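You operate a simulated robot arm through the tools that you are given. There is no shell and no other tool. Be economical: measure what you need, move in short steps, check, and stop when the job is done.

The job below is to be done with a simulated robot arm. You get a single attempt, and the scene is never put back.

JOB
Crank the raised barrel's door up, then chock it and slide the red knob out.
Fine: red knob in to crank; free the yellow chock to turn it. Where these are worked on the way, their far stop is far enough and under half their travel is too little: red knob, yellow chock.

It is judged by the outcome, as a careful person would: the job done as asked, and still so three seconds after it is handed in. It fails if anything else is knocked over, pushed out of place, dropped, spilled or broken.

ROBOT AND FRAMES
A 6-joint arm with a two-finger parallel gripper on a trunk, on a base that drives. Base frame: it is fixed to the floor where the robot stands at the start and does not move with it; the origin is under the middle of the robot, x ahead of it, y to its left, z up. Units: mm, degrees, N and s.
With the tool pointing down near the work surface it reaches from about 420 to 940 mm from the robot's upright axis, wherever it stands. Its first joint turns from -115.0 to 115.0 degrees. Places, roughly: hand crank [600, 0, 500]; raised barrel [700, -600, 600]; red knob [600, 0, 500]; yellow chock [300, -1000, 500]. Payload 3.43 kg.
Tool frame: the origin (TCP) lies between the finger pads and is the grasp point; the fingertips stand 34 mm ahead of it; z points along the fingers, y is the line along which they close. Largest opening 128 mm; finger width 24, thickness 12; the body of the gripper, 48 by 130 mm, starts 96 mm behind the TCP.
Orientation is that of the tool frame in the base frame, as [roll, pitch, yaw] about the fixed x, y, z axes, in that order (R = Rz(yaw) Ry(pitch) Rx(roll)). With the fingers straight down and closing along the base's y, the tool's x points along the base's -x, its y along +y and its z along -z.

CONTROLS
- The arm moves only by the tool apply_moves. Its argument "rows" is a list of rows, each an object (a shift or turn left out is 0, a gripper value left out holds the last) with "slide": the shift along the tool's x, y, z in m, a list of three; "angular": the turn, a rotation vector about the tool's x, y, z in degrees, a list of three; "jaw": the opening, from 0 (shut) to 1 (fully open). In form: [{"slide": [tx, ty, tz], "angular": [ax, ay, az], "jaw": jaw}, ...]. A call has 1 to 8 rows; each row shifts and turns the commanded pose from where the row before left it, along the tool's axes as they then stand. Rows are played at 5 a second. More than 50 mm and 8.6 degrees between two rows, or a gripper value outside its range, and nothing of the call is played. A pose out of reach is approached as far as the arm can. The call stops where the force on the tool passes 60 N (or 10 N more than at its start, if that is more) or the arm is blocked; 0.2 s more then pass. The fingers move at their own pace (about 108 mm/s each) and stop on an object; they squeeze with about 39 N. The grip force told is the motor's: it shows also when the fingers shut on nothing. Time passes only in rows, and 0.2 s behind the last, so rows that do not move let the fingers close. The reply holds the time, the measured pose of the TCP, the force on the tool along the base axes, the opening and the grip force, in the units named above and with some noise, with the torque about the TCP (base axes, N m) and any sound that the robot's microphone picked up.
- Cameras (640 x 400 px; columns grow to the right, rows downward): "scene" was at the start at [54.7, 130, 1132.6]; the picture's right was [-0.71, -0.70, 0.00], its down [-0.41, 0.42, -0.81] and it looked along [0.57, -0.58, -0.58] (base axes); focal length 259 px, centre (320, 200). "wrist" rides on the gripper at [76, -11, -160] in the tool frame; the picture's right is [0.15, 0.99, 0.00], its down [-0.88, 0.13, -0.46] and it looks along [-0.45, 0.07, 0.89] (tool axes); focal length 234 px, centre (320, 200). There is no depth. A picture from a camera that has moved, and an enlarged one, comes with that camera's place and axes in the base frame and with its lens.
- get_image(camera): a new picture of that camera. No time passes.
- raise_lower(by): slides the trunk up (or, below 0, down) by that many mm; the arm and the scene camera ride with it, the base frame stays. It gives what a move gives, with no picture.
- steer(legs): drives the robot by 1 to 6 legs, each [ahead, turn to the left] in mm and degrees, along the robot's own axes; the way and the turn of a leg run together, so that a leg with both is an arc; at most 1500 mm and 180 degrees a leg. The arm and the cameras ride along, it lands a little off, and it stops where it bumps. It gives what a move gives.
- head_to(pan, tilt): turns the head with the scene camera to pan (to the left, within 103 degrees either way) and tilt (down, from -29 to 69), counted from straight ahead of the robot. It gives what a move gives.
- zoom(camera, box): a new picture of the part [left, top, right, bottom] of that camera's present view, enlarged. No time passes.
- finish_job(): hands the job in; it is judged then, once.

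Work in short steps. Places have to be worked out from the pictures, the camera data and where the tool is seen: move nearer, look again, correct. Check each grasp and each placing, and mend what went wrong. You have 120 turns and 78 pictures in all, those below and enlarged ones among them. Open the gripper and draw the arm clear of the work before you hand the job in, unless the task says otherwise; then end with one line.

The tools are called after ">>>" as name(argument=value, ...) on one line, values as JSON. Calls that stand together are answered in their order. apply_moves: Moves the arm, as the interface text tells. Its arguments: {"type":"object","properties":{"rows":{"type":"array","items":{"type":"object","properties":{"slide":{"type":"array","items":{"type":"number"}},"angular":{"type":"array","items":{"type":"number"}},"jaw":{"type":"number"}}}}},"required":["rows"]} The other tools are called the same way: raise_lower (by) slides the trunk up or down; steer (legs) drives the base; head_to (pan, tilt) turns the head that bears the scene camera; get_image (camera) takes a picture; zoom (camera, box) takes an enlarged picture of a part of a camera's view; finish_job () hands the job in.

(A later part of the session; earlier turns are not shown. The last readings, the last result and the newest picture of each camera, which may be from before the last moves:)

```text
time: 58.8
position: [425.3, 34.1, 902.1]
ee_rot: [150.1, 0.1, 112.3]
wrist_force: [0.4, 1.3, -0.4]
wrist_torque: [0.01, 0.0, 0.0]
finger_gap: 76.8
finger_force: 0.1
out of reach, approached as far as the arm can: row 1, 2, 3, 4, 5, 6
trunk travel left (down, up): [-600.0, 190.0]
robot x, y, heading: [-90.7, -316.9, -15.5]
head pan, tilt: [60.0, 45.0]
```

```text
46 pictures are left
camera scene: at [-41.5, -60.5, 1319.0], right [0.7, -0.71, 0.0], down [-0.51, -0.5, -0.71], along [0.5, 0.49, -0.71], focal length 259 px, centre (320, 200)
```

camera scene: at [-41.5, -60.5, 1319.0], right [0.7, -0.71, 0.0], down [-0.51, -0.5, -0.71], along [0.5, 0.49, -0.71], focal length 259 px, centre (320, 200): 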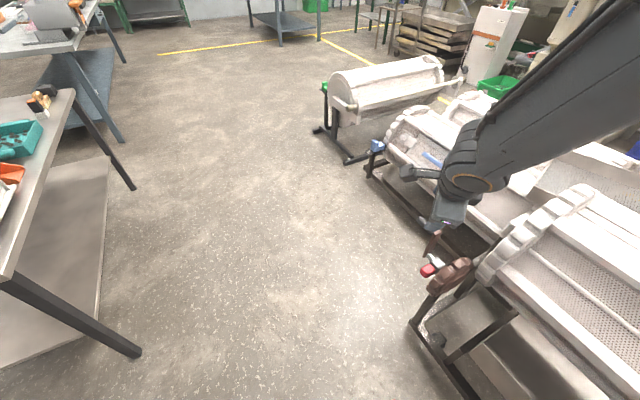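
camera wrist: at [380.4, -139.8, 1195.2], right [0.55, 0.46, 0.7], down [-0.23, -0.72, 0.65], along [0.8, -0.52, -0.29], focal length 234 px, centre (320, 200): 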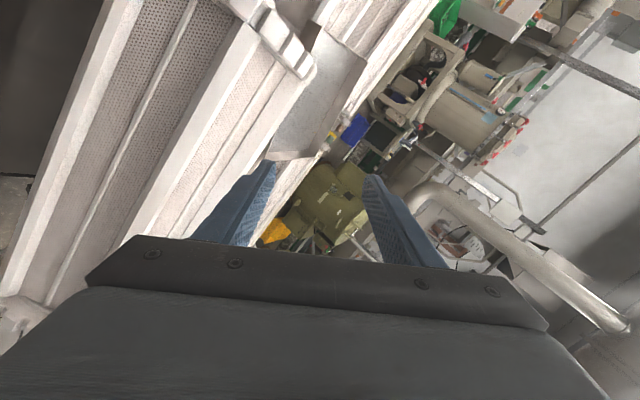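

Beyond 30° tilt the pose is out of reach with the shoulder this high. Plan view shows the arm clear of the barrel, so I lower the trunk and raise the tool relative to it.

>>> raise_lower(by=-250)

>>> apply_moves(rows=[{"angular": [-6.61, -3.98, 2.33]}, {"angular": [-6.61, -3.98, 2.33]}, {"angular": [-6.61, -3.98, 2.33]}, {"angular": [-6.61, -3.98, 2.33]}])

>>> get_image(camera="scene")

```text
time: 61.4
position: [479.6, 19.1, 651.5]
ee_rot: [150.6, 0.1, 112.3]
wrist_force: [0.6, -0.1, -0.3]
wrist_torque: [0.01, 0.02, 0.0]
finger_gap: 76.7
finger_force: 0.0
trunk travel left (down, up): [-350.0, 440.0]
robot x, y, heading: [-89.9, -317.8, -15.7]
head pan, tilt: [60.0, 45.0]
```

```text
time: 62.4
position: [479.4, 17.8, 652.4]
ee_rot: [150.6, 0.1, 112.4]
wrist_force: [-0.2, -0.8, 0.3]
wrist_torque: [0.02, -0.04, -0.02]
finger_gap: 77.0
finger_force: 0.1
out of reach, approached as far as the arm can: row 1, 2, 3, 4
trunk travel left (down, up): [-350.0, 440.0]
robot x, y, heading: [-90.9, -316.6, -15.4]
head pan, tilt: [60.0, 45.0]
```

```text
45 pictures are left
camera scene: at [25.5, -79.2, 1068.9], right [0.7, -0.71, 0.0], down [-0.51, -0.5, -0.71], along [0.5, 0.49, -0.71], focal length 259 px, centre (320, 200)
```

scene: 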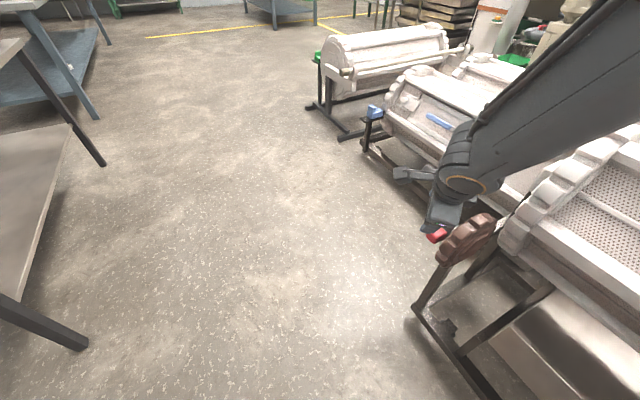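

Still limited: the tool direction is about 45° off the arm's radial direction here, so the wrist runs through its singular zone. Better to park the robot squarely in front of the crank. I raise, set the tool straight down, and bring it ahead of the robot before driving.

>>> raise_lower(by=250)

>>> apply_moves(rows=[{"angular": [7.3, 0, 0]}, {"angular": [7.3, 0, 0]}, {"angular": [7.3, 0, 0]}, {"angular": [7.3, 0, 0]}, {"slide": [0, 0, -0.05]}, {"slide": [0, 0, -0.05]}])

>>> apply_moves(rows=[{"slide": [-0.0443, -0.0217, 0]}, {"slide": [-0.0443, -0.0217, 0]}, {"slide": [-0.0443, -0.0217, 0]}, {"slide": [-0.0443, -0.0217, 0]}, {"slide": [-0.0443, -0.0217, 0]}, {"slide": [-0.0443, -0.0217, 0]}, {"slide": [-0.0443, -0.0217, 0]}, {"slide": [-0.0443, -0.0217, 0]}])

```text
time: 64.9
position: [479.9, 18.4, 900.7]
ee_rot: [150.6, 0.1, 112.4]
wrist_force: [0.4, -0.1, 0.2]
wrist_torque: [-0.01, -0.01, -0.01]
finger_gap: 77.1
finger_force: 0.1
trunk travel left (down, up): [-600.0, 190.0]
robot x, y, heading: [-87.6, -323.5, -15.3]
head pan, tilt: [60.0, 45.0]
```

```text
time: 66.3
position: [479.3, 19.3, 1001.1]
ee_rot: [180.0, 0.2, 112.4]
wrist_force: [0.4, 0.5, -0.6]
wrist_torque: [-0.03, 0.04, 0.0]
finger_gap: 77.0
finger_force: 0.0
trunk travel left (down, up): [-600.0, 190.0]
robot x, y, heading: [-90.4, -320.6, -15.4]
head pan, tilt: [60.0, 45.0]
```

```text
time: 68.1
position: [453.0, -374.7, 1001.2]
ee_rot: [180.0, 0.1, 112.5]
wrist_force: [0.0, 0.1, -0.2]
wrist_torque: [-0.04, -0.02, -0.02]
finger_gap: 76.8
finger_force: 0.1
trunk travel left (down, up): [-600.0, 190.0]
robot x, y, heading: [-92.1, -319.6, -15.6]
head pan, tilt: [60.0, 45.0]
```

Arm is ahead and high. Drive: turn left 90°, ahead 530 mm, turn back.

>>> steer(legs=[[0, 90], [540, 0], [0, -90]])

>>> head_to(pan=0, tilt=45)

>>> get_image(camera="scene")

```text
time: 78.8
position: [610.4, 106.3, 1001.4]
ee_rot: [179.8, 0.1, 109.9]
wrist_force: [0.0, -0.1, 0.5]
wrist_torque: [-0.01, 0.0, 0.01]
finger_gap: 76.8
finger_force: 0.1
trunk travel left (down, up): [-600.0, 190.0]
robot x, y, heading: [67.3, 189.8, -18.3]
head pan, tilt: [60.0, 45.0]
```

```text
time: 80.1
position: [609.8, 106.8, 1001.5]
ee_rot: [179.7, 0.0, 109.9]
wrist_force: [0.7, 0.1, -0.3]
wrist_torque: [0.0, -0.02, -0.01]
finger_gap: 76.7
finger_force: 0.0
trunk travel left (down, up): [-600.0, 190.0]
robot x, y, heading: [70.6, 185.4, -18.1]
head pan, tilt: [0.0, 45.0]
```

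```text
44 pictures are left
camera scene: at [148.3, 363.9, 1319.0], right [-0.31, -0.95, 0.0], down [-0.67, 0.22, -0.71], along [0.67, -0.22, -0.71], focal length 259 px, centre (320, 200)
```

scene: 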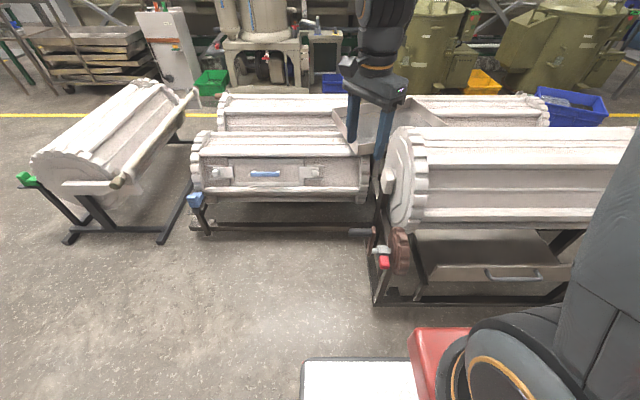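

Robot is square to the crank now. Turn tool to yaw 74°, shift into line with the knob, then pitch to horizontal while still high.

>>> apply_moves(rows=[{"angular": [0, 0, 7.2], "slide": [-0.01, -0.02, 0]}, {"angular": [0, 0, 7.2], "slide": [-0.02, -0.02, 0]}, {"angular": [0, 0, 7.2], "slide": [-0.02, -0.01, 0]}, {"angular": [0, 0, 7.2], "slide": [-0.02, 0, 0]}, {"angular": [0, 0, 7.2], "slide": [-0.02, 0, 0]}, {"angular": [-8.2, 0, 0]}, {"angular": [-8.2, 0, 0]}, {"angular": [-8.2, 0, 0]}])

>>> apply_moves(rows=[{"angular": [-8.2, 0, 0]}, {"angular": [-8.2, 0, 0]}, {"angular": [-8.2, 0, 0]}, {"angular": [-8.2, 0, 0]}, {"angular": [-8.2, 0, 0]}, {"angular": [-8.2, 0, 0]}, {"angular": [-8.2, 0, 0]}, {"angular": [-8, 0, 0]}])

```text
time: 81.9
position: [568.8, 6.0, 1000.4]
ee_rot: [155.1, 0.0, 73.8]
wrist_force: [0.2, -0.1, 0.1]
wrist_torque: [0.03, 0.03, 0.0]
finger_gap: 76.8
finger_force: 0.1
trunk travel left (down, up): [-600.0, 190.0]
robot x, y, heading: [71.7, 184.9, -18.1]
head pan, tilt: [0.0, 45.0]
```

```text
time: 83.7
position: [638.6, -39.1, 1014.6]
ee_rot: [99.2, -2.5, 76.2]
wrist_force: [0.4, 0.6, 0.3]
wrist_torque: [-0.01, 0.05, -0.01]
finger_gap: 77.0
finger_force: 0.1
out of reach, approached as far as the arm can: row 2, 3, 4, 5, 6, 7, 8
trunk travel left (down, up): [-600.0, 190.0]
robot x, y, heading: [71.5, 190.4, -17.8]
head pan, tilt: [0.0, 45.0]
```

Almost horizontal now. Retract and descend on the robot side, then correct the last degrees.

>>> apply_moves(rows=[{"slide": [0, 0, -0.045]}, {"slide": [0, 0, -0.045]}, {"slide": [0, 0, -0.045]}, {"slide": [0, -0.035, -0.03]}, {"slide": [0, -0.05, 0]}, {"slide": [0, -0.05, 0]}])

```text
time: 85.1
position: [594.7, -73.8, 895.1]
ee_rot: [99.1, -2.5, 75.6]
wrist_force: [-0.3, 0.4, 0.1]
wrist_torque: [0.0, 0.04, -0.03]
finger_gap: 76.9
finger_force: 0.0
out of reach, approached as far as the arm can: row 1, 2, 3, 4
trunk travel left (down, up): [-600.0, 190.0]
robot x, y, heading: [70.6, 187.1, -17.9]
head pan, tilt: [0.0, 45.0]
```

Drifted toward the ring side; I look before going on.

>>> get_image(camera="scene")

```text
43 pictures are left
camera scene: at [147.7, 364.2, 1319.0], right [-0.31, -0.95, 0.0], down [-0.67, 0.22, -0.71], along [0.67, -0.22, -0.71], focal length 259 px, centre (320, 200)
```

scene: 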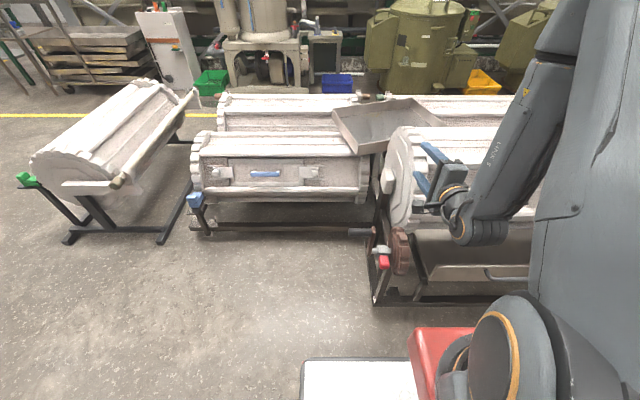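

Fingers are clear of the ring. Shift +u, come down to z≈750 (above the crank), then retract.

>>> apply_moves(rows=[{"slide": [0.03, 0, 0]}, {"slide": [0.03, 0, 0]}, {"slide": [0, -0.05, 0]}, {"slide": [0, -0.05, 0]}, {"slide": [0, -0.04, 0]}, {"slide": [0, 0, -0.045]}, {"slide": [0, 0, -0.045]}, {"slide": [0, 0, -0.045]}])

```text
time: 86.9
position: [461.8, -9.5, 768.0]
ee_rot: [99.3, -2.5, 76.0]
wrist_force: [0.3, 1.5, 0.4]
wrist_torque: [0.0, 0.02, -0.06]
finger_gap: 76.8
finger_force: 0.1
out of reach, approached as far as the arm can: row 2, 7, 8
trunk travel left (down, up): [-600.0, 190.0]
robot x, y, heading: [68.1, 184.6, -18.2]
head pan, tilt: [0.0, 45.0]
```

n=446, good. Correct the attitude and descend to knob height, sliding to u≈149.

>>> apply_moves(rows=[{"slide": [0.01, -0.04, 0], "angular": [-4.6, -1, -1.2]}, {"slide": [0.01, -0.04, 0], "angular": [-4.6, -1, -1.2]}, {"slide": [0.01, -0.05, 0]}, {"slide": [0, -0.05, 0]}, {"slide": [0, -0.03, 0]}])

>>> get_image(camera="wrist")

>>> get_image(camera="scene")

```text
refused: row 3 steps farther than a row can; nothing moved
```

```text
42 pictures are left
camera wrist: at [325.0, 102.8, 786.0], right [0.18, 0.06, 0.98], down [-0.63, -0.76, 0.16], along [0.75, -0.65, -0.1], focal length 234 px, centre (320, 200)
```

wrist: 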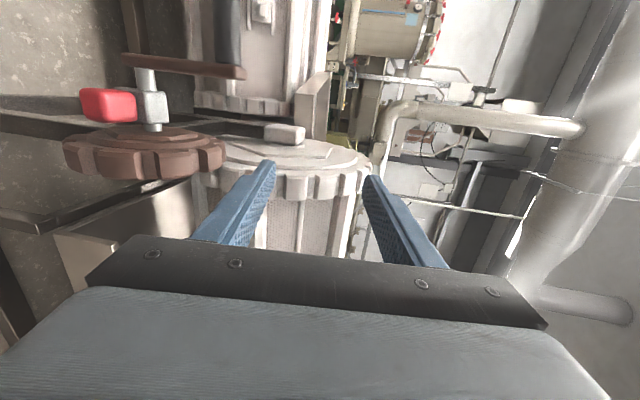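

```text
41 pictures are left
camera scene: at [148.7, 364.4, 1318.9], right [-0.31, -0.95, 0.0], down [-0.67, 0.22, -0.71], along [0.67, -0.22, -0.71], focal length 259 px, centre (320, 200)
```

scene: 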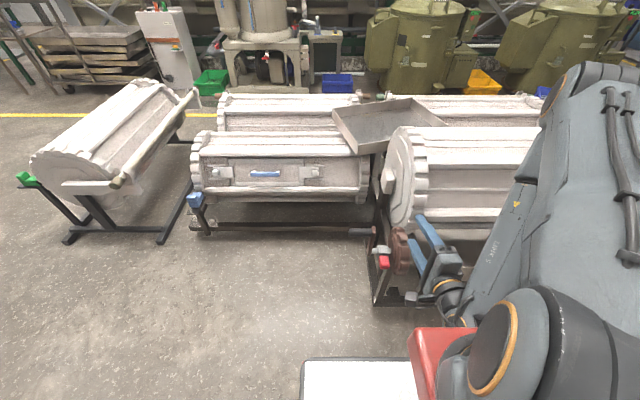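

A row was slightly too long; same motion with shorter rows.

>>> apply_moves(rows=[{"slide": [0.01, -0.04, 0], "angular": [-4.6, -1, -1.2]}, {"slide": [0.01, -0.04, 0], "angular": [-4.6, -1, -1.2]}, {"slide": [0.01, -0.048, 0]}, {"slide": [0, -0.049, 0]}, {"slide": [0, -0.04, 0]}])

>>> get_image(camera="wrist")

```text
time: 88.1
position: [417.5, -34.3, 547.6]
ee_rot: [90.0, 0.1, 73.9]
wrist_force: [0.7, -0.1, 0.0]
wrist_torque: [-0.02, 0.0, 0.0]
finger_gap: 76.8
finger_force: 0.3
out of reach, approached as far as the arm can: row 1, 2, 3
trunk travel left (down, up): [-600.0, 190.0]
robot x, y, heading: [68.4, 183.9, -18.1]
head pan, tilt: [0.0, 45.0]
```

```text
40 pictures are left
camera wrist: at [284.8, 83.1, 536.2], right [0.04, 0.14, 0.99], down [-0.68, -0.72, 0.13], along [0.73, -0.68, 0.07], focal length 234 px, centre (320, 200)
```

wrist: 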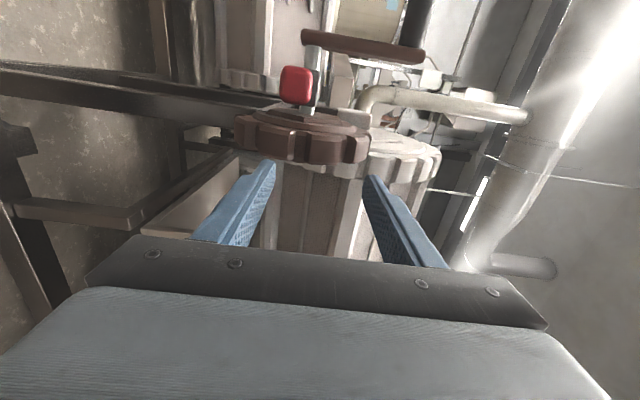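

Horizontal exactly. The knob is at about u=151, z=515; I line up and then advance.

>>> apply_moves(rows=[{"slide": [0.035, -0.016, 0]}, {"slide": [0.033, -0.016, 0]}])

>>> get_image(camera="wrist")

```text
time: 88.7
position: [406.4, 2.3, 509.2]
ee_rot: [90.1, 0.2, 74.2]
wrist_force: [0.3, 1.1, -0.4]
wrist_torque: [0.0, -0.02, 0.0]
finger_gap: 76.7
finger_force: 0.1
out of reach, approached as far as the arm can: row 1, 2
trunk travel left (down, up): [-600.0, 190.0]
robot x, y, heading: [70.4, 185.4, -18.1]
head pan, tilt: [0.0, 45.0]
```

```text
39 pictures are left
camera wrist: at [273.1, 120.0, 497.4], right [0.04, 0.14, 0.99], down [-0.68, -0.72, 0.13], along [0.73, -0.68, 0.07], focal length 234 px, centre (320, 200)
```

wrist: 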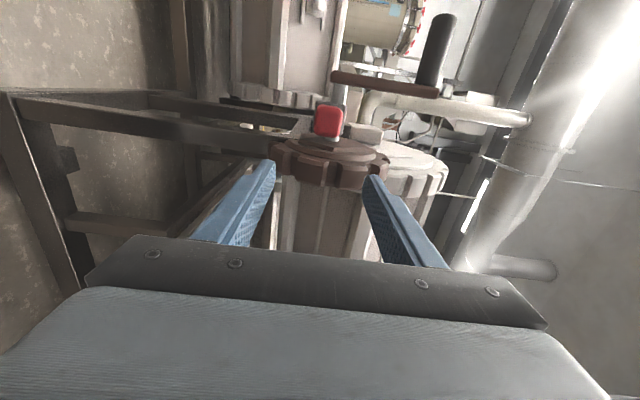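

Knob again at (532,5,514) near face. I advance a bit out of the cramped zone and correct sideways.

>>> apply_moves(rows=[{"slide": [0, 0, 0.03]}, {"slide": [0.018, 0.002, 0.02]}, {"slide": [0.017, 0.002, 0]}])

```text
time: 89.5
position: [426.9, -18.1, 504.7]
ee_rot: [90.1, 0.1, 74.2]
wrist_force: [-0.3, -0.5, -0.7]
wrist_torque: [0.01, -0.02, -0.02]
finger_gap: 76.8
finger_force: 0.1
out of reach, approached as far as the arm can: row 1, 2, 3
trunk travel left (down, up): [-600.0, 190.0]
robot x, y, heading: [68.9, 187.1, -18.0]
head pan, tilt: [0.0, 45.0]
```

Too close to the robot for this attitude. I back the robot 110 mm, keeping the arm as it is.

>>> steer(legs=[[-110, 0]])

>>> apply_moves(rows=[{"slide": [0, 0, 0.04]}, {"slide": [0, 0, 0.04]}, {"slide": [0, 0, 0.04]}])

```text
time: 90.7
position: [323.1, 16.0, 502.7]
ee_rot: [90.1, 0.1, 74.2]
wrist_force: [-0.2, -0.4, 0.0]
wrist_torque: [-0.01, 0.02, 0.03]
finger_gap: 76.7
finger_force: 0.1
trunk travel left (down, up): [-600.0, 190.0]
robot x, y, heading: [-32.3, 215.7, -18.2]
head pan, tilt: [0.0, 45.0]
```

```text
time: 91.5
position: [436.5, -23.8, 502.6]
ee_rot: [90.1, 0.0, 74.2]
wrist_force: [0.5, 0.0, -0.1]
wrist_torque: [0.02, 0.0, 0.01]
finger_gap: 76.9
finger_force: 0.0
out of reach, approached as far as the arm can: row 1
trunk travel left (down, up): [-600.0, 190.0]
robot x, y, heading: [-34.5, 218.4, -18.0]
head pan, tilt: [0.0, 45.0]
```

Now within reach. Line up: +53 mm along the machine, +12 mm up.

>>> apply_moves(rows=[{"slide": [0.027, 0.006, 0]}, {"slide": [0.026, 0.006, 0]}])

>>> get_image(camera="wrist")

```text
time: 92.1
position: [458.4, 21.3, 511.4]
ee_rot: [90.2, 0.0, 74.4]
wrist_force: [-0.9, 0.0, -0.5]
wrist_torque: [0.01, -0.02, 0.02]
finger_gap: 76.8
finger_force: 0.0
out of reach, approached as far as the arm can: row 2
trunk travel left (down, up): [-600.0, 190.0]
robot x, y, heading: [-36.3, 222.1, -17.8]
head pan, tilt: [0.0, 45.0]
```

```text
38 pictures are left
camera wrist: at [324.6, 137.1, 501.7], right [0.04, 0.14, 0.99], down [-0.68, -0.73, 0.13], along [0.74, -0.67, 0.06], focal length 234 px, centre (320, 200)
```

wrist: 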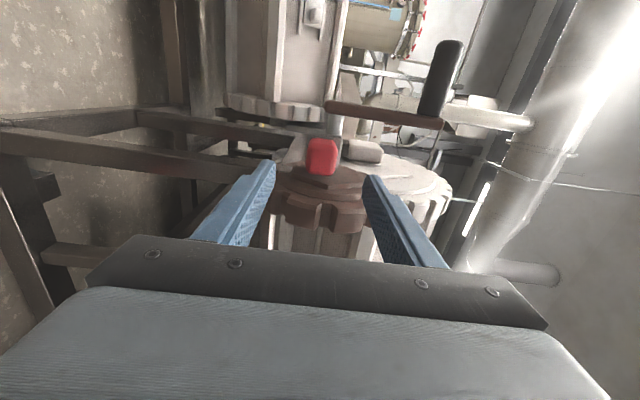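

Knob is vertically centred between the fingers. Advance 65 mm with +5 mm along the shaft.

>>> apply_moves(rows=[{"slide": [0.003, 0, 0.025]}, {"slide": [0.002, 0.001, 0.025]}, {"slide": [0, 0.001, 0.015]}])

>>> get_image(camera="wrist")

```text
time: 92.9
position: [509.7, -11.8, 512.7]
ee_rot: [90.1, -0.1, 74.7]
wrist_force: [0.2, 0.1, -0.2]
wrist_torque: [0.02, 0.02, 0.0]
finger_gap: 76.9
finger_force: 0.1
out of reach, approached as far as the arm can: row 1, 2, 3
trunk travel left (down, up): [-600.0, 190.0]
robot x, y, heading: [-32.6, 220.1, -18.1]
head pan, tilt: [0.0, 45.0]
```

```text
37 pictures are left
camera wrist: at [375.0, 104.8, 501.2], right [0.04, 0.14, 0.99], down [-0.67, -0.73, 0.13], along [0.74, -0.67, 0.07], focal length 234 px, centre (320, 200)
```

wrist: 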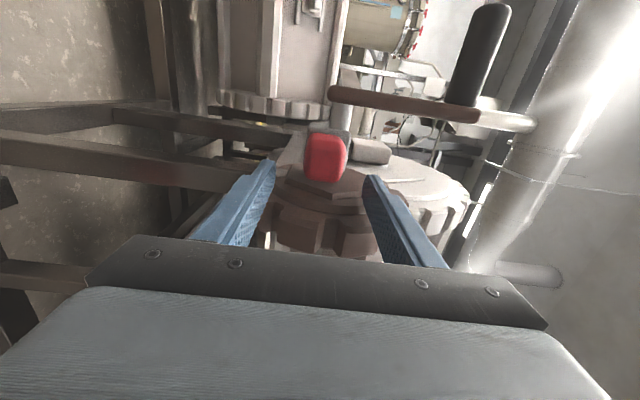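

The sideways limit is a wrist limit that eases when the arm reaches further to its right. I'll retract, lift, and shift the robot about 220 mm further along the machine.

>>> apply_moves(rows=[{"slide": [0, 0, -0.03]}, {"slide": [0, 0, -0.03]}])

>>> raise_lower(by=190)

>>> steer(legs=[[0, 92], [220, 0], [0, -91]])

>>> raise_lower(by=-190)

```text
time: 93.5
position: [452.3, 5.2, 510.2]
ee_rot: [90.1, 0.0, 74.2]
wrist_force: [0.6, -0.5, -0.5]
wrist_torque: [0.02, 0.02, 0.0]
finger_gap: 76.8
finger_force: 0.0
trunk travel left (down, up): [-600.0, 190.0]
robot x, y, heading: [-32.4, 220.0, -18.3]
head pan, tilt: [0.0, 45.0]
```

```text
time: 95.6
position: [451.3, 4.0, 701.5]
ee_rot: [90.1, 0.1, 74.2]
wrist_force: [-0.6, -0.5, -0.5]
wrist_torque: [0.01, 0.03, -0.02]
finger_gap: 76.8
finger_force: 0.1
trunk travel left (down, up): [-790.0, 0.0]
robot x, y, heading: [-36.9, 221.2, -18.2]
head pan, tilt: [0.0, 45.0]
```

```text
time: 105.1
position: [513.8, 225.6, 701.3]
ee_rot: [90.1, 0.0, 75.3]
wrist_force: [0.3, 0.1, 0.2]
wrist_torque: [-0.03, 0.0, -0.02]
finger_gap: 76.9
finger_force: 0.1
trunk travel left (down, up): [-790.0, 0.0]
robot x, y, heading: [26.2, 435.3, -16.7]
head pan, tilt: [0.0, 45.0]
```

```text
time: 107.1
position: [513.7, 227.0, 510.9]
ee_rot: [90.1, 0.1, 75.3]
wrist_force: [0.5, -0.3, -0.5]
wrist_torque: [-0.01, 0.01, 0.02]
finger_gap: 76.6
finger_force: 0.2
trunk travel left (down, up): [-600.0, 190.0]
robot x, y, heading: [23.4, 432.6, -16.9]
head pan, tilt: [0.0, 45.0]
```

Now slide back toward the knob's place along −u (210 mm) at n≈435.

>>> apply_moves(rows=[{"slide": [-0.045, 0, 0], "angular": [0, -1.3, 0]}, {"slide": [-0.045, 0, 0]}, {"slide": [-0.045, 0, 0]}, {"slide": [-0.045, 0, 0]}, {"slide": [-0.029, 0.002, 0]}])

>>> get_image(camera="wrist")

>>> get_image(camera="scene")

```text
time: 108.3
position: [457.5, 25.2, 511.7]
ee_rot: [90.2, 0.1, 74.0]
wrist_force: [-0.3, -0.6, 0.9]
wrist_torque: [-0.01, -0.02, 0.0]
finger_gap: 76.7
finger_force: 0.0
trunk travel left (down, up): [-600.0, 190.0]
robot x, y, heading: [24.7, 436.1, -17.0]
head pan, tilt: [0.0, 45.0]
```

```text
36 pictures are left
camera wrist: at [324.2, 143.0, 501.2], right [0.04, 0.14, 0.99], down [-0.68, -0.72, 0.13], along [0.73, -0.68, 0.06], focal length 234 px, centre (320, 200)
```

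wrist: 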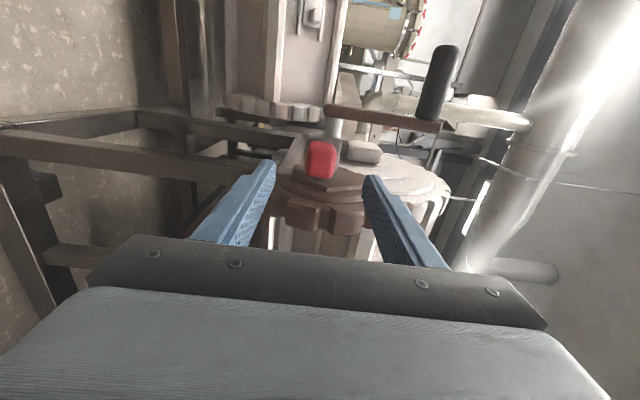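

```text
35 pictures are left
camera scene: at [99.2, 610.7, 1319.0], right [-0.29, -0.96, 0.0], down [-0.68, 0.21, -0.71], along [0.68, -0.21, -0.71], focal length 259 px, centre (320, 200)
```

scene: 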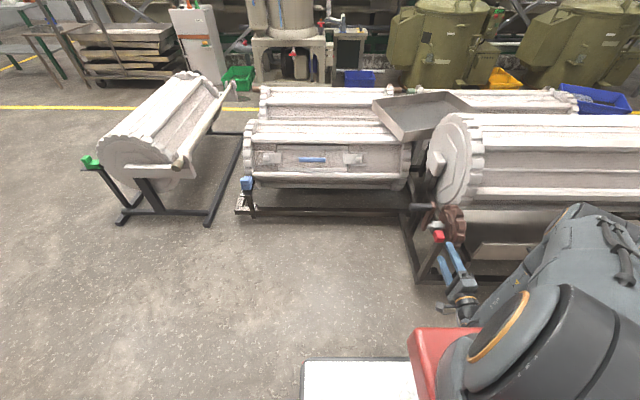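

Reachable and aligned. Advance onto the knob.

>>> apply_moves(rows=[{"slide": [0, 0, 0.025]}, {"slide": [0, 0, 0.025]}, {"slide": [0, 0, 0.02]}])

>>> get_image(camera="wrist")

```text
time: 109.1
position: [526.1, 7.7, 513.0]
ee_rot: [90.1, 0.0, 74.0]
wrist_force: [0.6, 1.0, 0.8]
wrist_torque: [-0.01, 0.0, -0.01]
finger_gap: 76.8
finger_force: 0.1
trunk travel left (down, up): [-600.0, 190.0]
robot x, y, heading: [22.0, 430.3, -17.2]
head pan, tilt: [0.0, 45.0]
```

```text
34 pictures are left
camera wrist: at [392.9, 124.2, 502.5], right [0.04, 0.14, 0.99], down [-0.68, -0.72, 0.13], along [0.73, -0.68, 0.07], focal length 234 px, centre (320, 200)
```

wrist: 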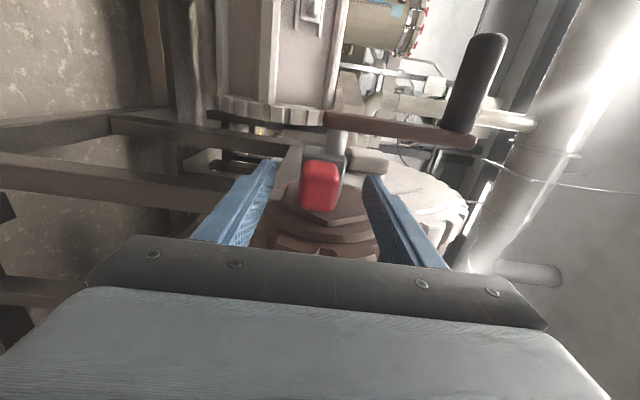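

Advance 12 mm more and close on the knob.

>>> apply_moves(rows=[{"slide": [-0.001, 0, 0.012]}, {"jaw": 0}, {}, {}])

>>> get_image(camera="wrist")

```text
time: 110.1
position: [538.4, 3.4, 511.9]
ee_rot: [90.2, 0.0, 74.0]
wrist_force: [1.0, -1.5, -6.1]
wrist_torque: [-0.21, -1.25, -0.09]
finger_gap: 31.9
finger_force: 45.7
trunk travel left (down, up): [-600.0, 190.0]
robot x, y, heading: [19.9, 432.3, -17.0]
head pan, tilt: [0.0, 45.0]
```

```text
33 pictures are left
camera wrist: at [403.7, 120.2, 502.0], right [0.04, 0.14, 0.99], down [-0.68, -0.72, 0.13], along [0.73, -0.68, 0.07], focal length 234 px, centre (320, 200)
```

wrist: 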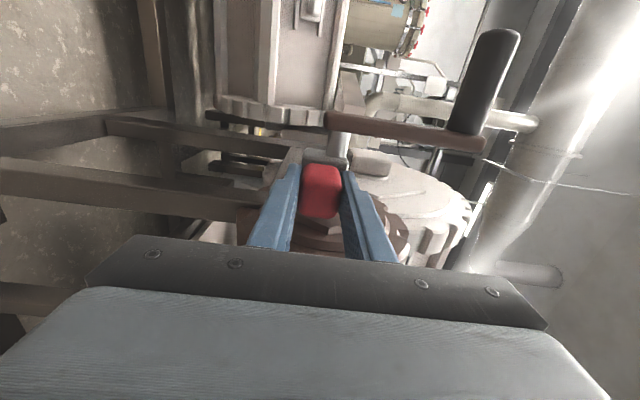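

Knob held (32 mm). Push it in, along −u, in small steps.

>>> apply_moves(rows=[{"slide": [-0.008, 0, 0]}, {"slide": [-0.008, 0, 0]}, {"slide": [-0.008, 0, 0]}])

>>> get_image(camera="wrist")

```text
time: 110.9
position: [529.8, -20.3, 513.8]
ee_rot: [90.1, 0.0, 74.1]
wrist_force: [-11.9, 5.7, -2.9]
wrist_torque: [-0.28, -1.06, 1.17]
finger_gap: 31.8
finger_force: 44.6
trunk travel left (down, up): [-600.0, 190.0]
robot x, y, heading: [24.8, 432.2, -17.1]
head pan, tilt: [0.0, 45.0]
```

```text
32 pictures are left
camera wrist: at [396.2, 97.1, 502.0], right [0.04, 0.14, 0.99], down [-0.68, -0.72, 0.13], along [0.73, -0.68, 0.07], focal length 234 px, centre (320, 200)
```

wrist: 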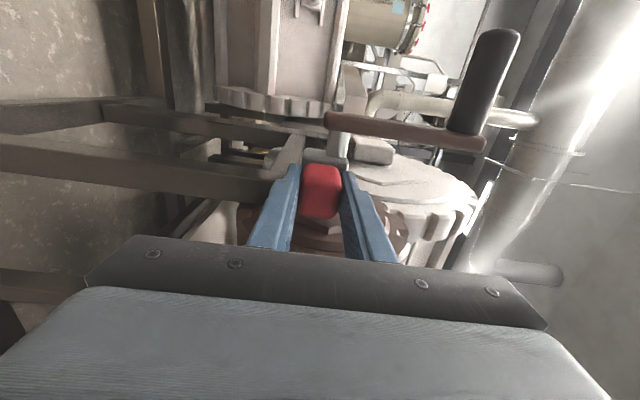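

The whole pinion and crank slide with it (25 mm). Continue to the stop.

>>> apply_moves(rows=[{"slide": [-0.007, 0, 0]}, {"slide": [-0.007, 0, 0]}, {"slide": [-0.006, 0, 0]}])

```text
time: 111.7
position: [522.5, -40.8, 512.8]
ee_rot: [90.0, 0.0, 73.9]
wrist_force: [-36.5, 12.5, 7.2]
wrist_torque: [-0.49, -1.17, -0.98]
finger_gap: 32.1
finger_force: 44.7
trunk travel left (down, up): [-600.0, 190.0]
robot x, y, heading: [26.0, 433.2, -17.0]
head pan, tilt: [0.0, 45.0]
```

47 mm in; the reaction is sideways (my axis is a few degrees off), no end stop yet. I relieve the side load and go on.

>>> apply_moves(rows=[{"slide": [0, 0, -0.003]}, {"slide": [-0.005, 0, -0.0004]}, {"slide": [-0.005, 0, -0.0004]}])

>>> get_image(camera="wrist")

```text
time: 112.5
position: [520.9, -47.2, 512.9]
ee_rot: [90.0, 0.1, 74.4]
wrist_force: [14.7, 12.6, 0.7]
wrist_torque: [0.32, -0.93, -1.04]
finger_gap: 31.7
finger_force: 44.9
trunk travel left (down, up): [-600.0, 190.0]
robot x, y, heading: [26.5, 431.5, -16.6]
head pan, tilt: [0.0, 45.0]
```

```text
31 pictures are left
camera wrist: at [386.7, 69.4, 501.7], right [0.04, 0.14, 0.99], down [-0.68, -0.73, 0.13], along [0.74, -0.67, 0.07], focal length 234 px, centre (320, 200)
```

wrist: 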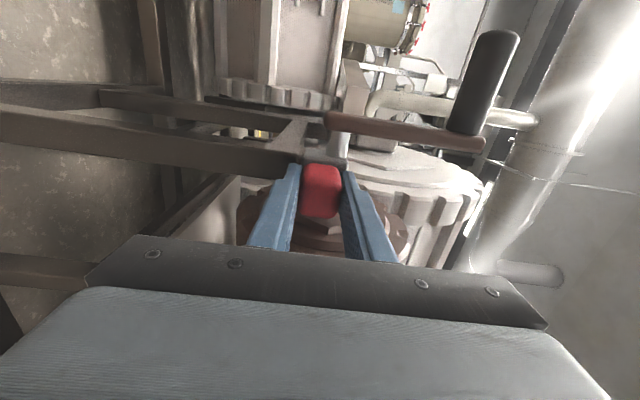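

53 mm and still moving; go on a little more.

>>> apply_moves(rows=[{"slide": [-0.005, 0, 0.0002]}, {"slide": [-0.005, 0, 0]}, {"slide": [-0.005, 0, 0]}])

```text
time: 113.3
position: [512.7, -61.5, 511.9]
ee_rot: [90.2, 0.0, 74.2]
wrist_force: [9.3, 34.2, 4.8]
wrist_torque: [-0.28, -1.07, -0.01]
finger_gap: 32.1
finger_force: 45.4
trunk travel left (down, up): [-600.0, 190.0]
robot x, y, heading: [21.2, 431.4, -17.1]
head pan, tilt: [0.0, 45.0]
```

Resistance along the slide is now 35 N at ~69 mm; one more nudge tells if that is the stop.

>>> apply_moves(rows=[{"slide": [-0.004, 0, 0]}, {}])

>>> get_image(camera="wrist")

>>> zoom(camera="scene", box=[380, 150, 540, 300])

```text
time: 113.9
position: [512.9, -67.1, 512.0]
ee_rot: [90.1, 0.1, 74.2]
wrist_force: [-0.5, 35.2, 4.3]
wrist_torque: [-0.23, -1.17, 0.42]
finger_gap: 32.0
finger_force: 45.3
trunk travel left (down, up): [-600.0, 190.0]
robot x, y, heading: [25.6, 433.1, -16.9]
head pan, tilt: [0.0, 45.0]
```

```text
30 pictures are left
camera wrist: at [378.8, 51.5, 502.0], right [0.04, 0.14, 0.99], down [-0.68, -0.72, 0.13], along [0.73, -0.68, 0.06], focal length 234 px, centre (320, 200)
```

wrist: 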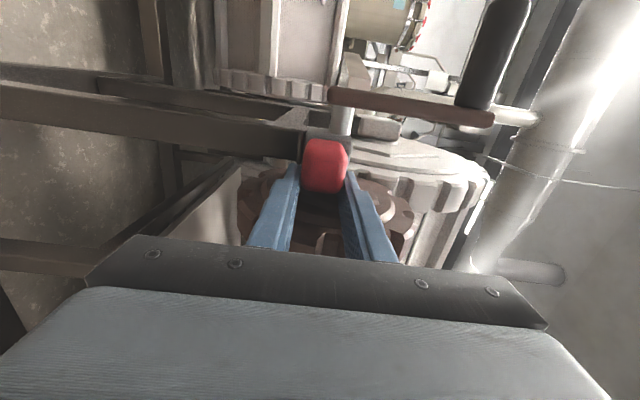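

```text
2.67 times, centred on (460, 225) of scene
camera zoom: at [98.9, 611.9, 1318.9], right [-0.29, -0.96, 0.0], down [-0.68, 0.21, -0.71], along [0.68, -0.21, -0.71], focal length 690 px, centre (-53, 133)
```

zoom: 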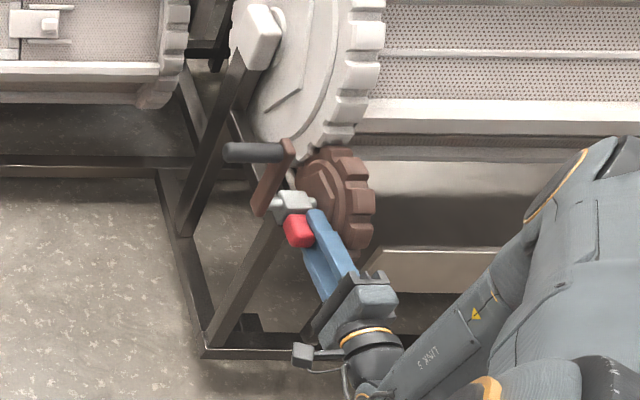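

The pads slipped on the knob, so it is at its inner stop (≈55 mm), and the pinion now meshes with the ring. Release and back off.

>>> apply_moves(rows=[{"slide": [0.005, 0, 0], "jaw": 0.6}, {}, {"slide": [0, 0, -0.025]}, {"slide": [0, 0, -0.025]}, {"slide": [0, 0, -0.025]}, {"slide": [0.04, 0.02, 0]}, {"slide": [0.035, 0.03, 0]}, {"slide": [0.02, 0.04, 0]}])

>>> get_image(camera="wrist")

```text
time: 115.7
position: [469.8, 48.3, 603.1]
ee_rot: [90.1, 0.0, 73.9]
wrist_force: [-0.1, -0.4, -0.7]
wrist_torque: [0.03, -0.03, 0.01]
finger_gap: 76.9
finger_force: 0.0
trunk travel left (down, up): [-600.0, 190.0]
robot x, y, heading: [24.3, 433.4, -16.8]
head pan, tilt: [0.0, 45.0]
```

```text
28 pictures are left
camera wrist: at [336.2, 165.6, 591.7], right [0.04, 0.14, 0.99], down [-0.68, -0.72, 0.13], along [0.73, -0.68, 0.07], focal length 234 px, centre (320, 200)
```

wrist: 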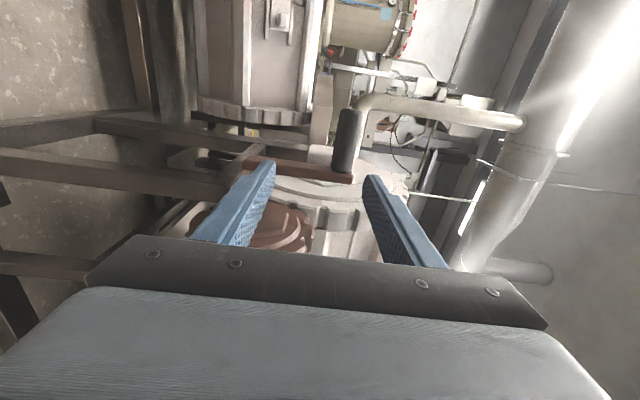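

Handle now at u≈155–227, n≈561, z≈635. Line up at u=195, z=635 and advance.

>>> apply_moves(rows=[{"slide": [0.019, 0.032, 0]}, {"slide": [0, 0, 0.04]}, {"slide": [0, 0, 0.04]}])

>>> get_image(camera="wrist")

```text
time: 116.5
position: [550.0, 46.8, 636.4]
ee_rot: [90.1, 0.0, 74.0]
wrist_force: [-0.7, -0.5, 0.0]
wrist_torque: [-0.01, -0.01, 0.02]
finger_gap: 76.8
finger_force: 0.1
trunk travel left (down, up): [-600.0, 190.0]
robot x, y, heading: [24.5, 435.0, -16.9]
head pan, tilt: [0.0, 45.0]
```

```text
27 pictures are left
camera wrist: at [417.7, 164.6, 624.9], right [0.04, 0.14, 0.99], down [-0.68, -0.72, 0.13], along [0.73, -0.68, 0.07], focal length 234 px, centre (320, 200)
```

wrist: 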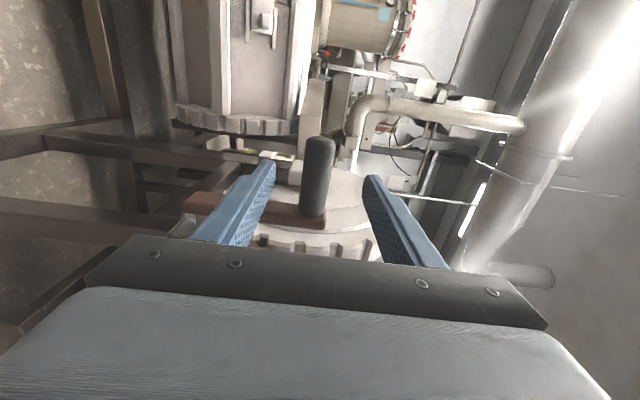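

Handle centred. Advance 48 mm and close.

>>> apply_moves(rows=[{"slide": [0, 0, 0.025]}, {"slide": [0, 0, 0.025]}, {"jaw": 0}, {}, {}])

>>> get_image(camera="wrist")

```text
time: 117.7
position: [596.3, 34.4, 633.2]
ee_rot: [90.5, -0.1, 74.1]
wrist_force: [3.8, -4.0, -34.7]
wrist_torque: [0.43, 0.08, -0.39]
finger_gap: 26.9
finger_force: 45.4
trunk travel left (down, up): [-600.0, 190.0]
robot x, y, heading: [25.7, 430.8, -16.9]
head pan, tilt: [0.0, 45.0]
```

```text
26 pictures are left
camera wrist: at [463.0, 152.1, 623.4], right [0.05, 0.14, 0.99], down [-0.68, -0.72, 0.13], along [0.73, -0.68, 0.06], focal length 234 px, centre (320, 200)
```

wrist: 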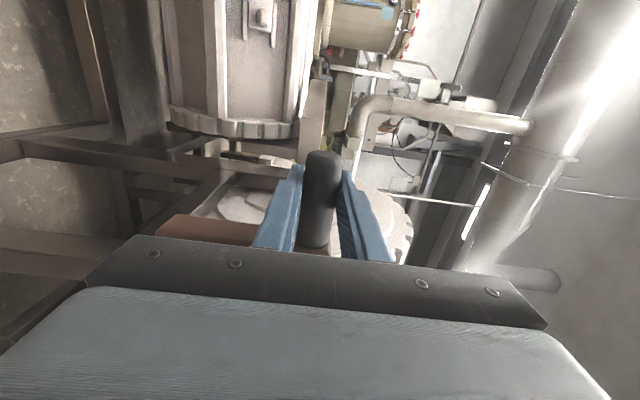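

Gripped at 27 mm; it pulls 35 N down, so the true height is ~3 mm lower. I ease that and try a first 20° of turn toward the barrel, watching forces.

>>> apply_moves(rows=[{"slide": [0, -0.003, 0]}, {"slide": [0, -0.0011, 0.0208]}, {"slide": [0, -0.0046, 0.0202]}])

```text
time: 118.5
position: [635.6, 21.0, 626.7]
ee_rot: [90.2, 0.0, 74.0]
wrist_force: [-14.1, 6.3, -17.2]
wrist_torque: [0.2, 0.28, -0.16]
finger_gap: 27.1
finger_force: 45.0
trunk travel left (down, up): [-600.0, 190.0]
robot x, y, heading: [25.0, 436.5, -16.9]
head pan, tilt: [0.0, 45.0]
```

It turns with light resistance; radial error ~2 mm. Continue round, correcting, to 54°.

>>> apply_moves(rows=[{"slide": [0, -0.0188, 0.0331]}, {"slide": [0, -0.0262, 0.0262]}])

>>> get_image(camera="scene")

```text
time: 119.1
position: [695.0, 2.9, 583.0]
ee_rot: [90.0, 0.1, 74.0]
wrist_force: [-10.9, -3.2, 0.5]
wrist_torque: [0.13, 0.23, 0.17]
finger_gap: 27.2
finger_force: 44.7
trunk travel left (down, up): [-600.0, 190.0]
robot x, y, heading: [22.9, 430.2, -17.1]
head pan, tilt: [0.0, 45.0]
```

```text
25 pictures are left
camera scene: at [99.1, 610.8, 1319.0], right [-0.29, -0.96, 0.0], down [-0.68, 0.21, -0.71], along [0.68, -0.21, -0.71], focal length 259 px, centre (320, 200)
```

scene: 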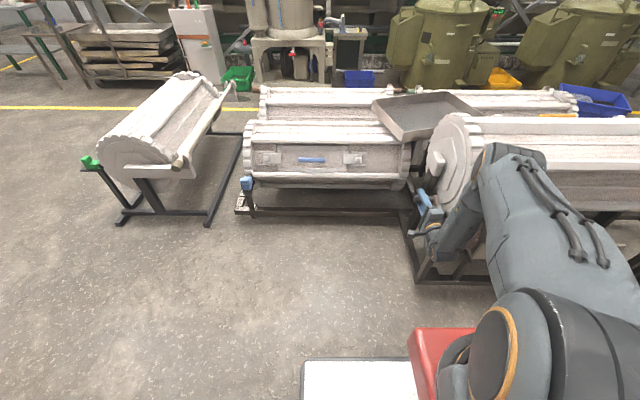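

Circle fits well and the barrel turns. Continue to 126°.

>>> apply_moves(rows=[{"slide": [0, -0.03305, 0.0168]}, {"slide": [0, -0.0366, 0.0058]}, {"slide": [0, -0.0366, -0.0058]}, {"slide": [0, -0.03305, -0.0168]}])

```text
time: 119.6
position: [707.0, -0.5, 562.3]
ee_rot: [89.0, 1.0, 73.9]
wrist_force: [-34.9, 26.6, 48.7]
wrist_torque: [0.52, 7.29, -2.95]
finger_gap: 27.4
finger_force: 45.2
trunk travel left (down, up): [-600.0, 190.0]
robot x, y, heading: [20.8, 431.8, -17.0]
head pan, tilt: [0.0, 45.0]
stopped in row 2: the force on the tool passed its limit at 162 N (the readings are from after the stop); the commanded pose is now the measured one
```

Stopped: a hard contact under the gripper body, not at the handle (torque about the axis says ~150 mm behind the pads). I look at it.

>>> get_image(camera="wrist")

>>> zoom(camera="scene", box=[370, 140, 530, 290])

```text
24 pictures are left
camera wrist: at [574.0, 115.9, 547.5], right [0.03, 0.16, 0.99], down [-0.68, -0.72, 0.14], along [0.73, -0.68, 0.09], focal length 234 px, centre (320, 200)
```

wrist: 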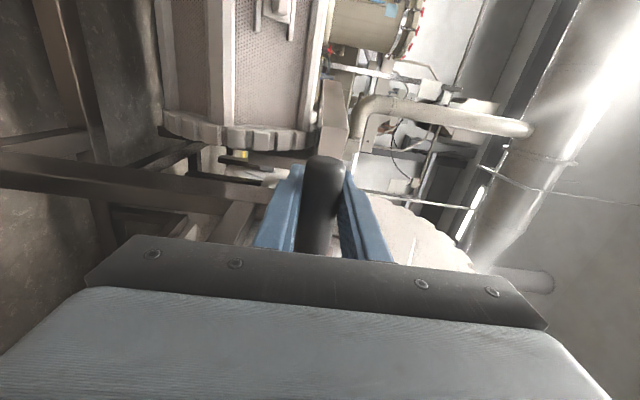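

```text
2.67 times, centred on (450, 215) of scene
camera zoom: at [96.6, 612.8, 1319.3], right [-0.29, -0.96, 0.0], down [-0.68, 0.21, -0.71], along [0.68, -0.21, -0.71], focal length 690 px, centre (-27, 160)
```

zoom: 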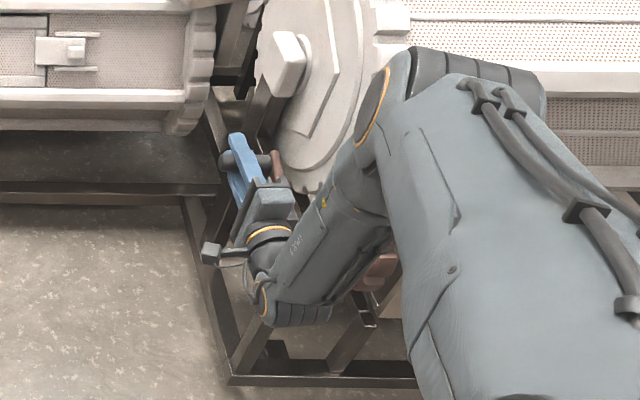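

The contact fits the lower front corner of the gripper body striking the crank hub. I back off a little along the circle, regrip 20 mm further out on the handle so the body clears the hub.

>>> apply_moves(rows=[{"slide": [0, 0.0203, -0.0156]}, {"jaw": 0.3}, {}, {"slide": [0.02, 0, 0]}, {"jaw": 0}, {}, {}])

>>> get_image(camera="wrist")

```text
time: 121.2
position: [698.3, 22.1, 577.9]
ee_rot: [89.3, 0.8, 73.9]
wrist_force: [-0.4, -0.1, -4.0]
wrist_torque: [0.78, -0.43, -0.14]
finger_gap: 26.9
finger_force: 45.0
trunk travel left (down, up): [-600.0, 190.0]
robot x, y, heading: [25.3, 436.9, -16.9]
head pan, tilt: [0.0, 45.0]
```

```text
22 pictures are left
camera wrist: at [565.7, 139.6, 563.1], right [0.03, 0.16, 0.99], down [-0.68, -0.72, 0.14], along [0.73, -0.68, 0.08], focal length 234 px, centre (320, 200)
```

wrist: 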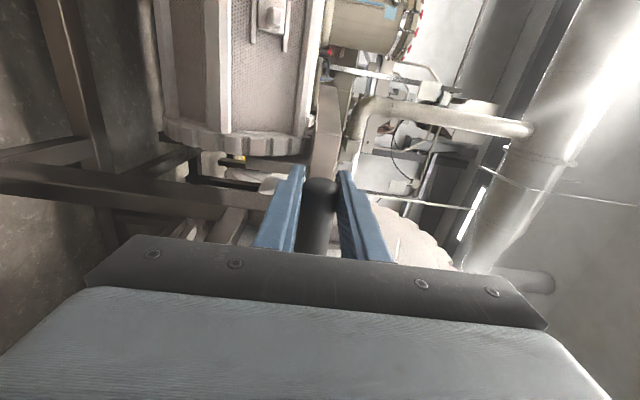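

Held at the handle's outer end. I also yaw the tool 6° outward for clearance and continue round slowly.

>>> apply_moves(rows=[{"angular": [0, -6, 0]}, {"slide": [0.0018, -0.03305, 0.0167]}, {"slide": [0.0006, -0.0366, 0.0058]}, {"slide": [-0.0006, -0.0366, -0.0058]}, {"slide": [-0.0018, -0.03305, -0.0167]}])

```text
time: 122.4
position: [699.8, 17.7, 444.4]
ee_rot: [88.5, 0.8, 67.7]
wrist_force: [-27.8, 17.4, 39.2]
wrist_torque: [1.09, 0.77, -0.06]
finger_gap: 27.5
finger_force: 45.2
trunk travel left (down, up): [-600.0, 190.0]
robot x, y, heading: [24.0, 434.6, -17.2]
head pan, tilt: [0.0, 45.0]
```

Passed the tight spot. Forces show the centre at about (n 570, z 516), radius 115; continue with that.

>>> apply_moves(rows=[{"slide": [-0.0027, -0.0203, -0.0262]}, {"slide": [-0.0034, -0.0164, -0.0319]}, {"slide": [-0.0037, -0.0056, -0.0353]}])

>>> get_image(camera="scene")

```text
time: 122.9
position: [669.5, 25.6, 424.7]
ee_rot: [87.9, 0.9, 68.2]
wrist_force: [-15.1, 12.0, 25.0]
wrist_torque: [0.98, 0.33, -0.06]
finger_gap: 27.2
finger_force: 45.2
trunk travel left (down, up): [-600.0, 190.0]
robot x, y, heading: [23.5, 433.3, -16.9]
head pan, tilt: [0.0, 45.0]
stopped in row 2: the force on the tool passed its limit at 74 N (the readings are from after the stop); the commanded pose is now the measured one
```

```text
21 pictures are left
camera scene: at [98.1, 611.8, 1318.8], right [-0.29, -0.96, 0.0], down [-0.68, 0.21, -0.71], along [0.68, -0.21, -0.71], focal length 259 px, centre (320, 200)
```

scene: 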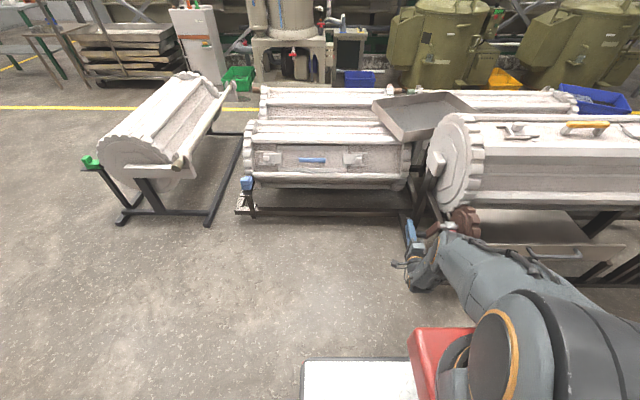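

The door with its orange handle has come over the top from the far side. Enlarge to judge how far it still is from straight up.

>>> zoom(camera="scene", box=[420, 90, 640, 250])

```text
2.50 times, centred on (530, 170) of scene
camera zoom: at [98.1, 611.8, 1318.8], right [-0.29, -0.96, 0.0], down [-0.68, 0.21, -0.71], along [0.68, -0.21, -0.71], focal length 646 px, centre (-205, 275)
```

zoom: 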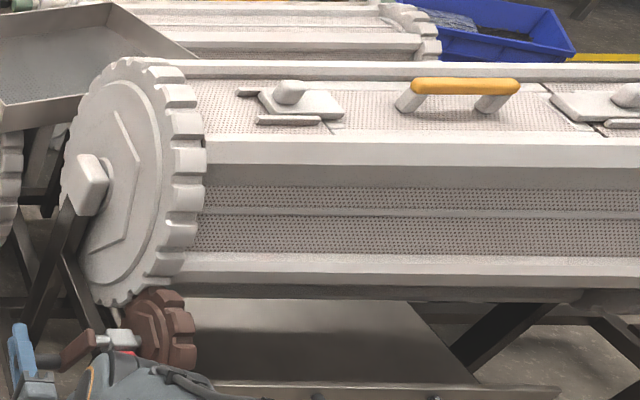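

Working out the rib positions, the door face is within about 0–6° of straight up already. I release the handle, back out, and inspect the barrel end from a better angle.

>>> apply_moves(rows=[{"jaw": 0.35}, {}, {"slide": [0, 0, -0.04]}, {"slide": [0, 0, -0.04]}, {"slide": [0, 0, -0.04]}, {"slide": [0, 0, -0.04]}, {"slide": [0, 0, -0.04]}, {"slide": [0, 0, -0.02]}])

>>> apply_moves(rows=[{"slide": [0.03, 0.04, 0]}, {"slide": [0.03, 0.04, 0]}, {"slide": [0.0, 0.05, 0]}, {"slide": [0.0, 0.05, 0]}, {"slide": [0.0, 0.05, 0]}, {"slide": [0.0, 0.05, 0]}])

>>> get_image(camera="wrist")

```text
time: 124.7
position: [465.9, 109.8, 415.3]
ee_rot: [88.2, 0.8, 68.0]
wrist_force: [-0.3, 0.1, 0.3]
wrist_torque: [-0.02, -0.01, 0.01]
finger_gap: 44.9
finger_force: 0.0
trunk travel left (down, up): [-600.0, 190.0]
robot x, y, heading: [23.9, 429.3, -16.8]
head pan, tilt: [0.0, 45.0]
```

```text
time: 126.1
position: [504.5, 132.8, 682.9]
ee_rot: [88.5, 0.9, 68.2]
wrist_force: [-0.4, 0.6, 0.0]
wrist_torque: [0.0, 0.0, 0.03]
finger_gap: 44.8
finger_force: 0.1
out of reach, approached as far as the arm can: row 3, 4, 5, 6
trunk travel left (down, up): [-600.0, 190.0]
robot x, y, heading: [23.3, 432.6, -16.9]
head pan, tilt: [0.0, 45.0]
```

```text
19 pictures are left
camera wrist: at [384.8, 263.0, 665.9], right [0.04, 0.16, 0.99], down [-0.75, -0.64, 0.13], along [0.66, -0.75, 0.1], focal length 234 px, centre (320, 200)
```

wrist: 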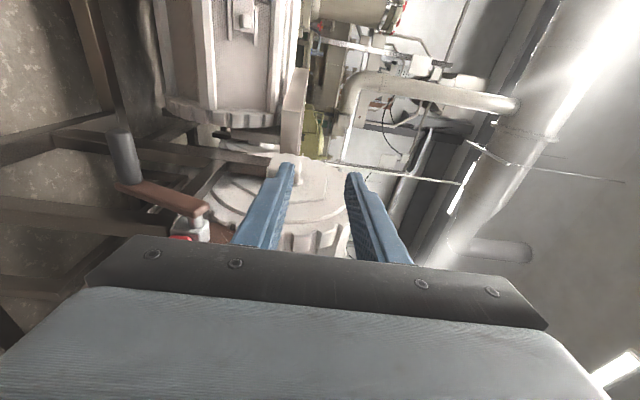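

Enlarge the end plate in both cameras.

>>> zoom(camera="scene", box=[415, 95, 515, 205])

>>> zoom(camera="wrist", box=[180, 130, 360, 260])

```text
3.64 times, centred on (465, 150) of scene
camera zoom: at [99.6, 610.9, 1319.0], right [-0.29, -0.96, 0.0], down [-0.68, 0.21, -0.71], along [0.68, -0.21, -0.71], focal length 940 px, centre (-207, 382)
```

zoom: 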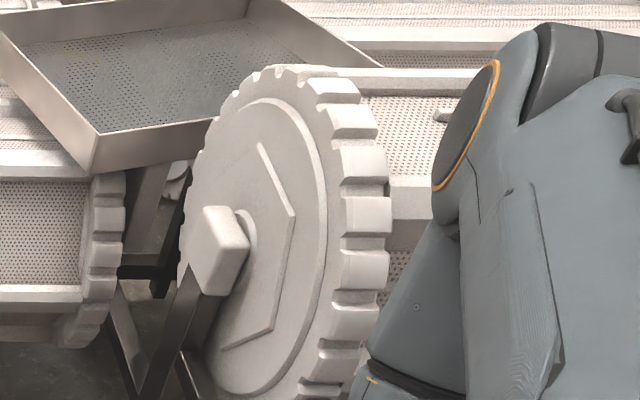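

```text
3.08 times, centred on (270, 195) of wrist
camera zoom: at [384.8, 263.0, 665.9], right [0.04, 0.16, 0.99], down [-0.75, -0.64, 0.13], along [0.66, -0.75, 0.1], focal length 720 px, centre (474, 215)
```

zoom: 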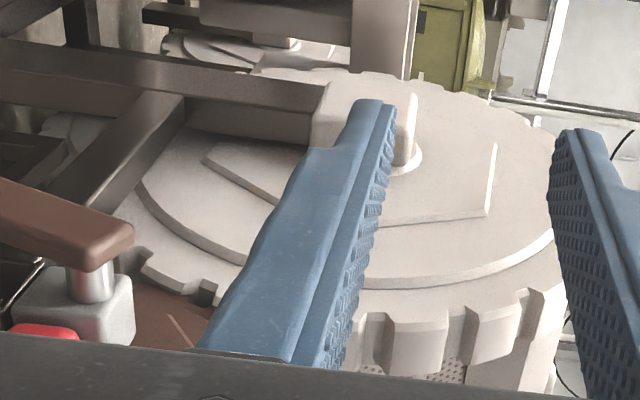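

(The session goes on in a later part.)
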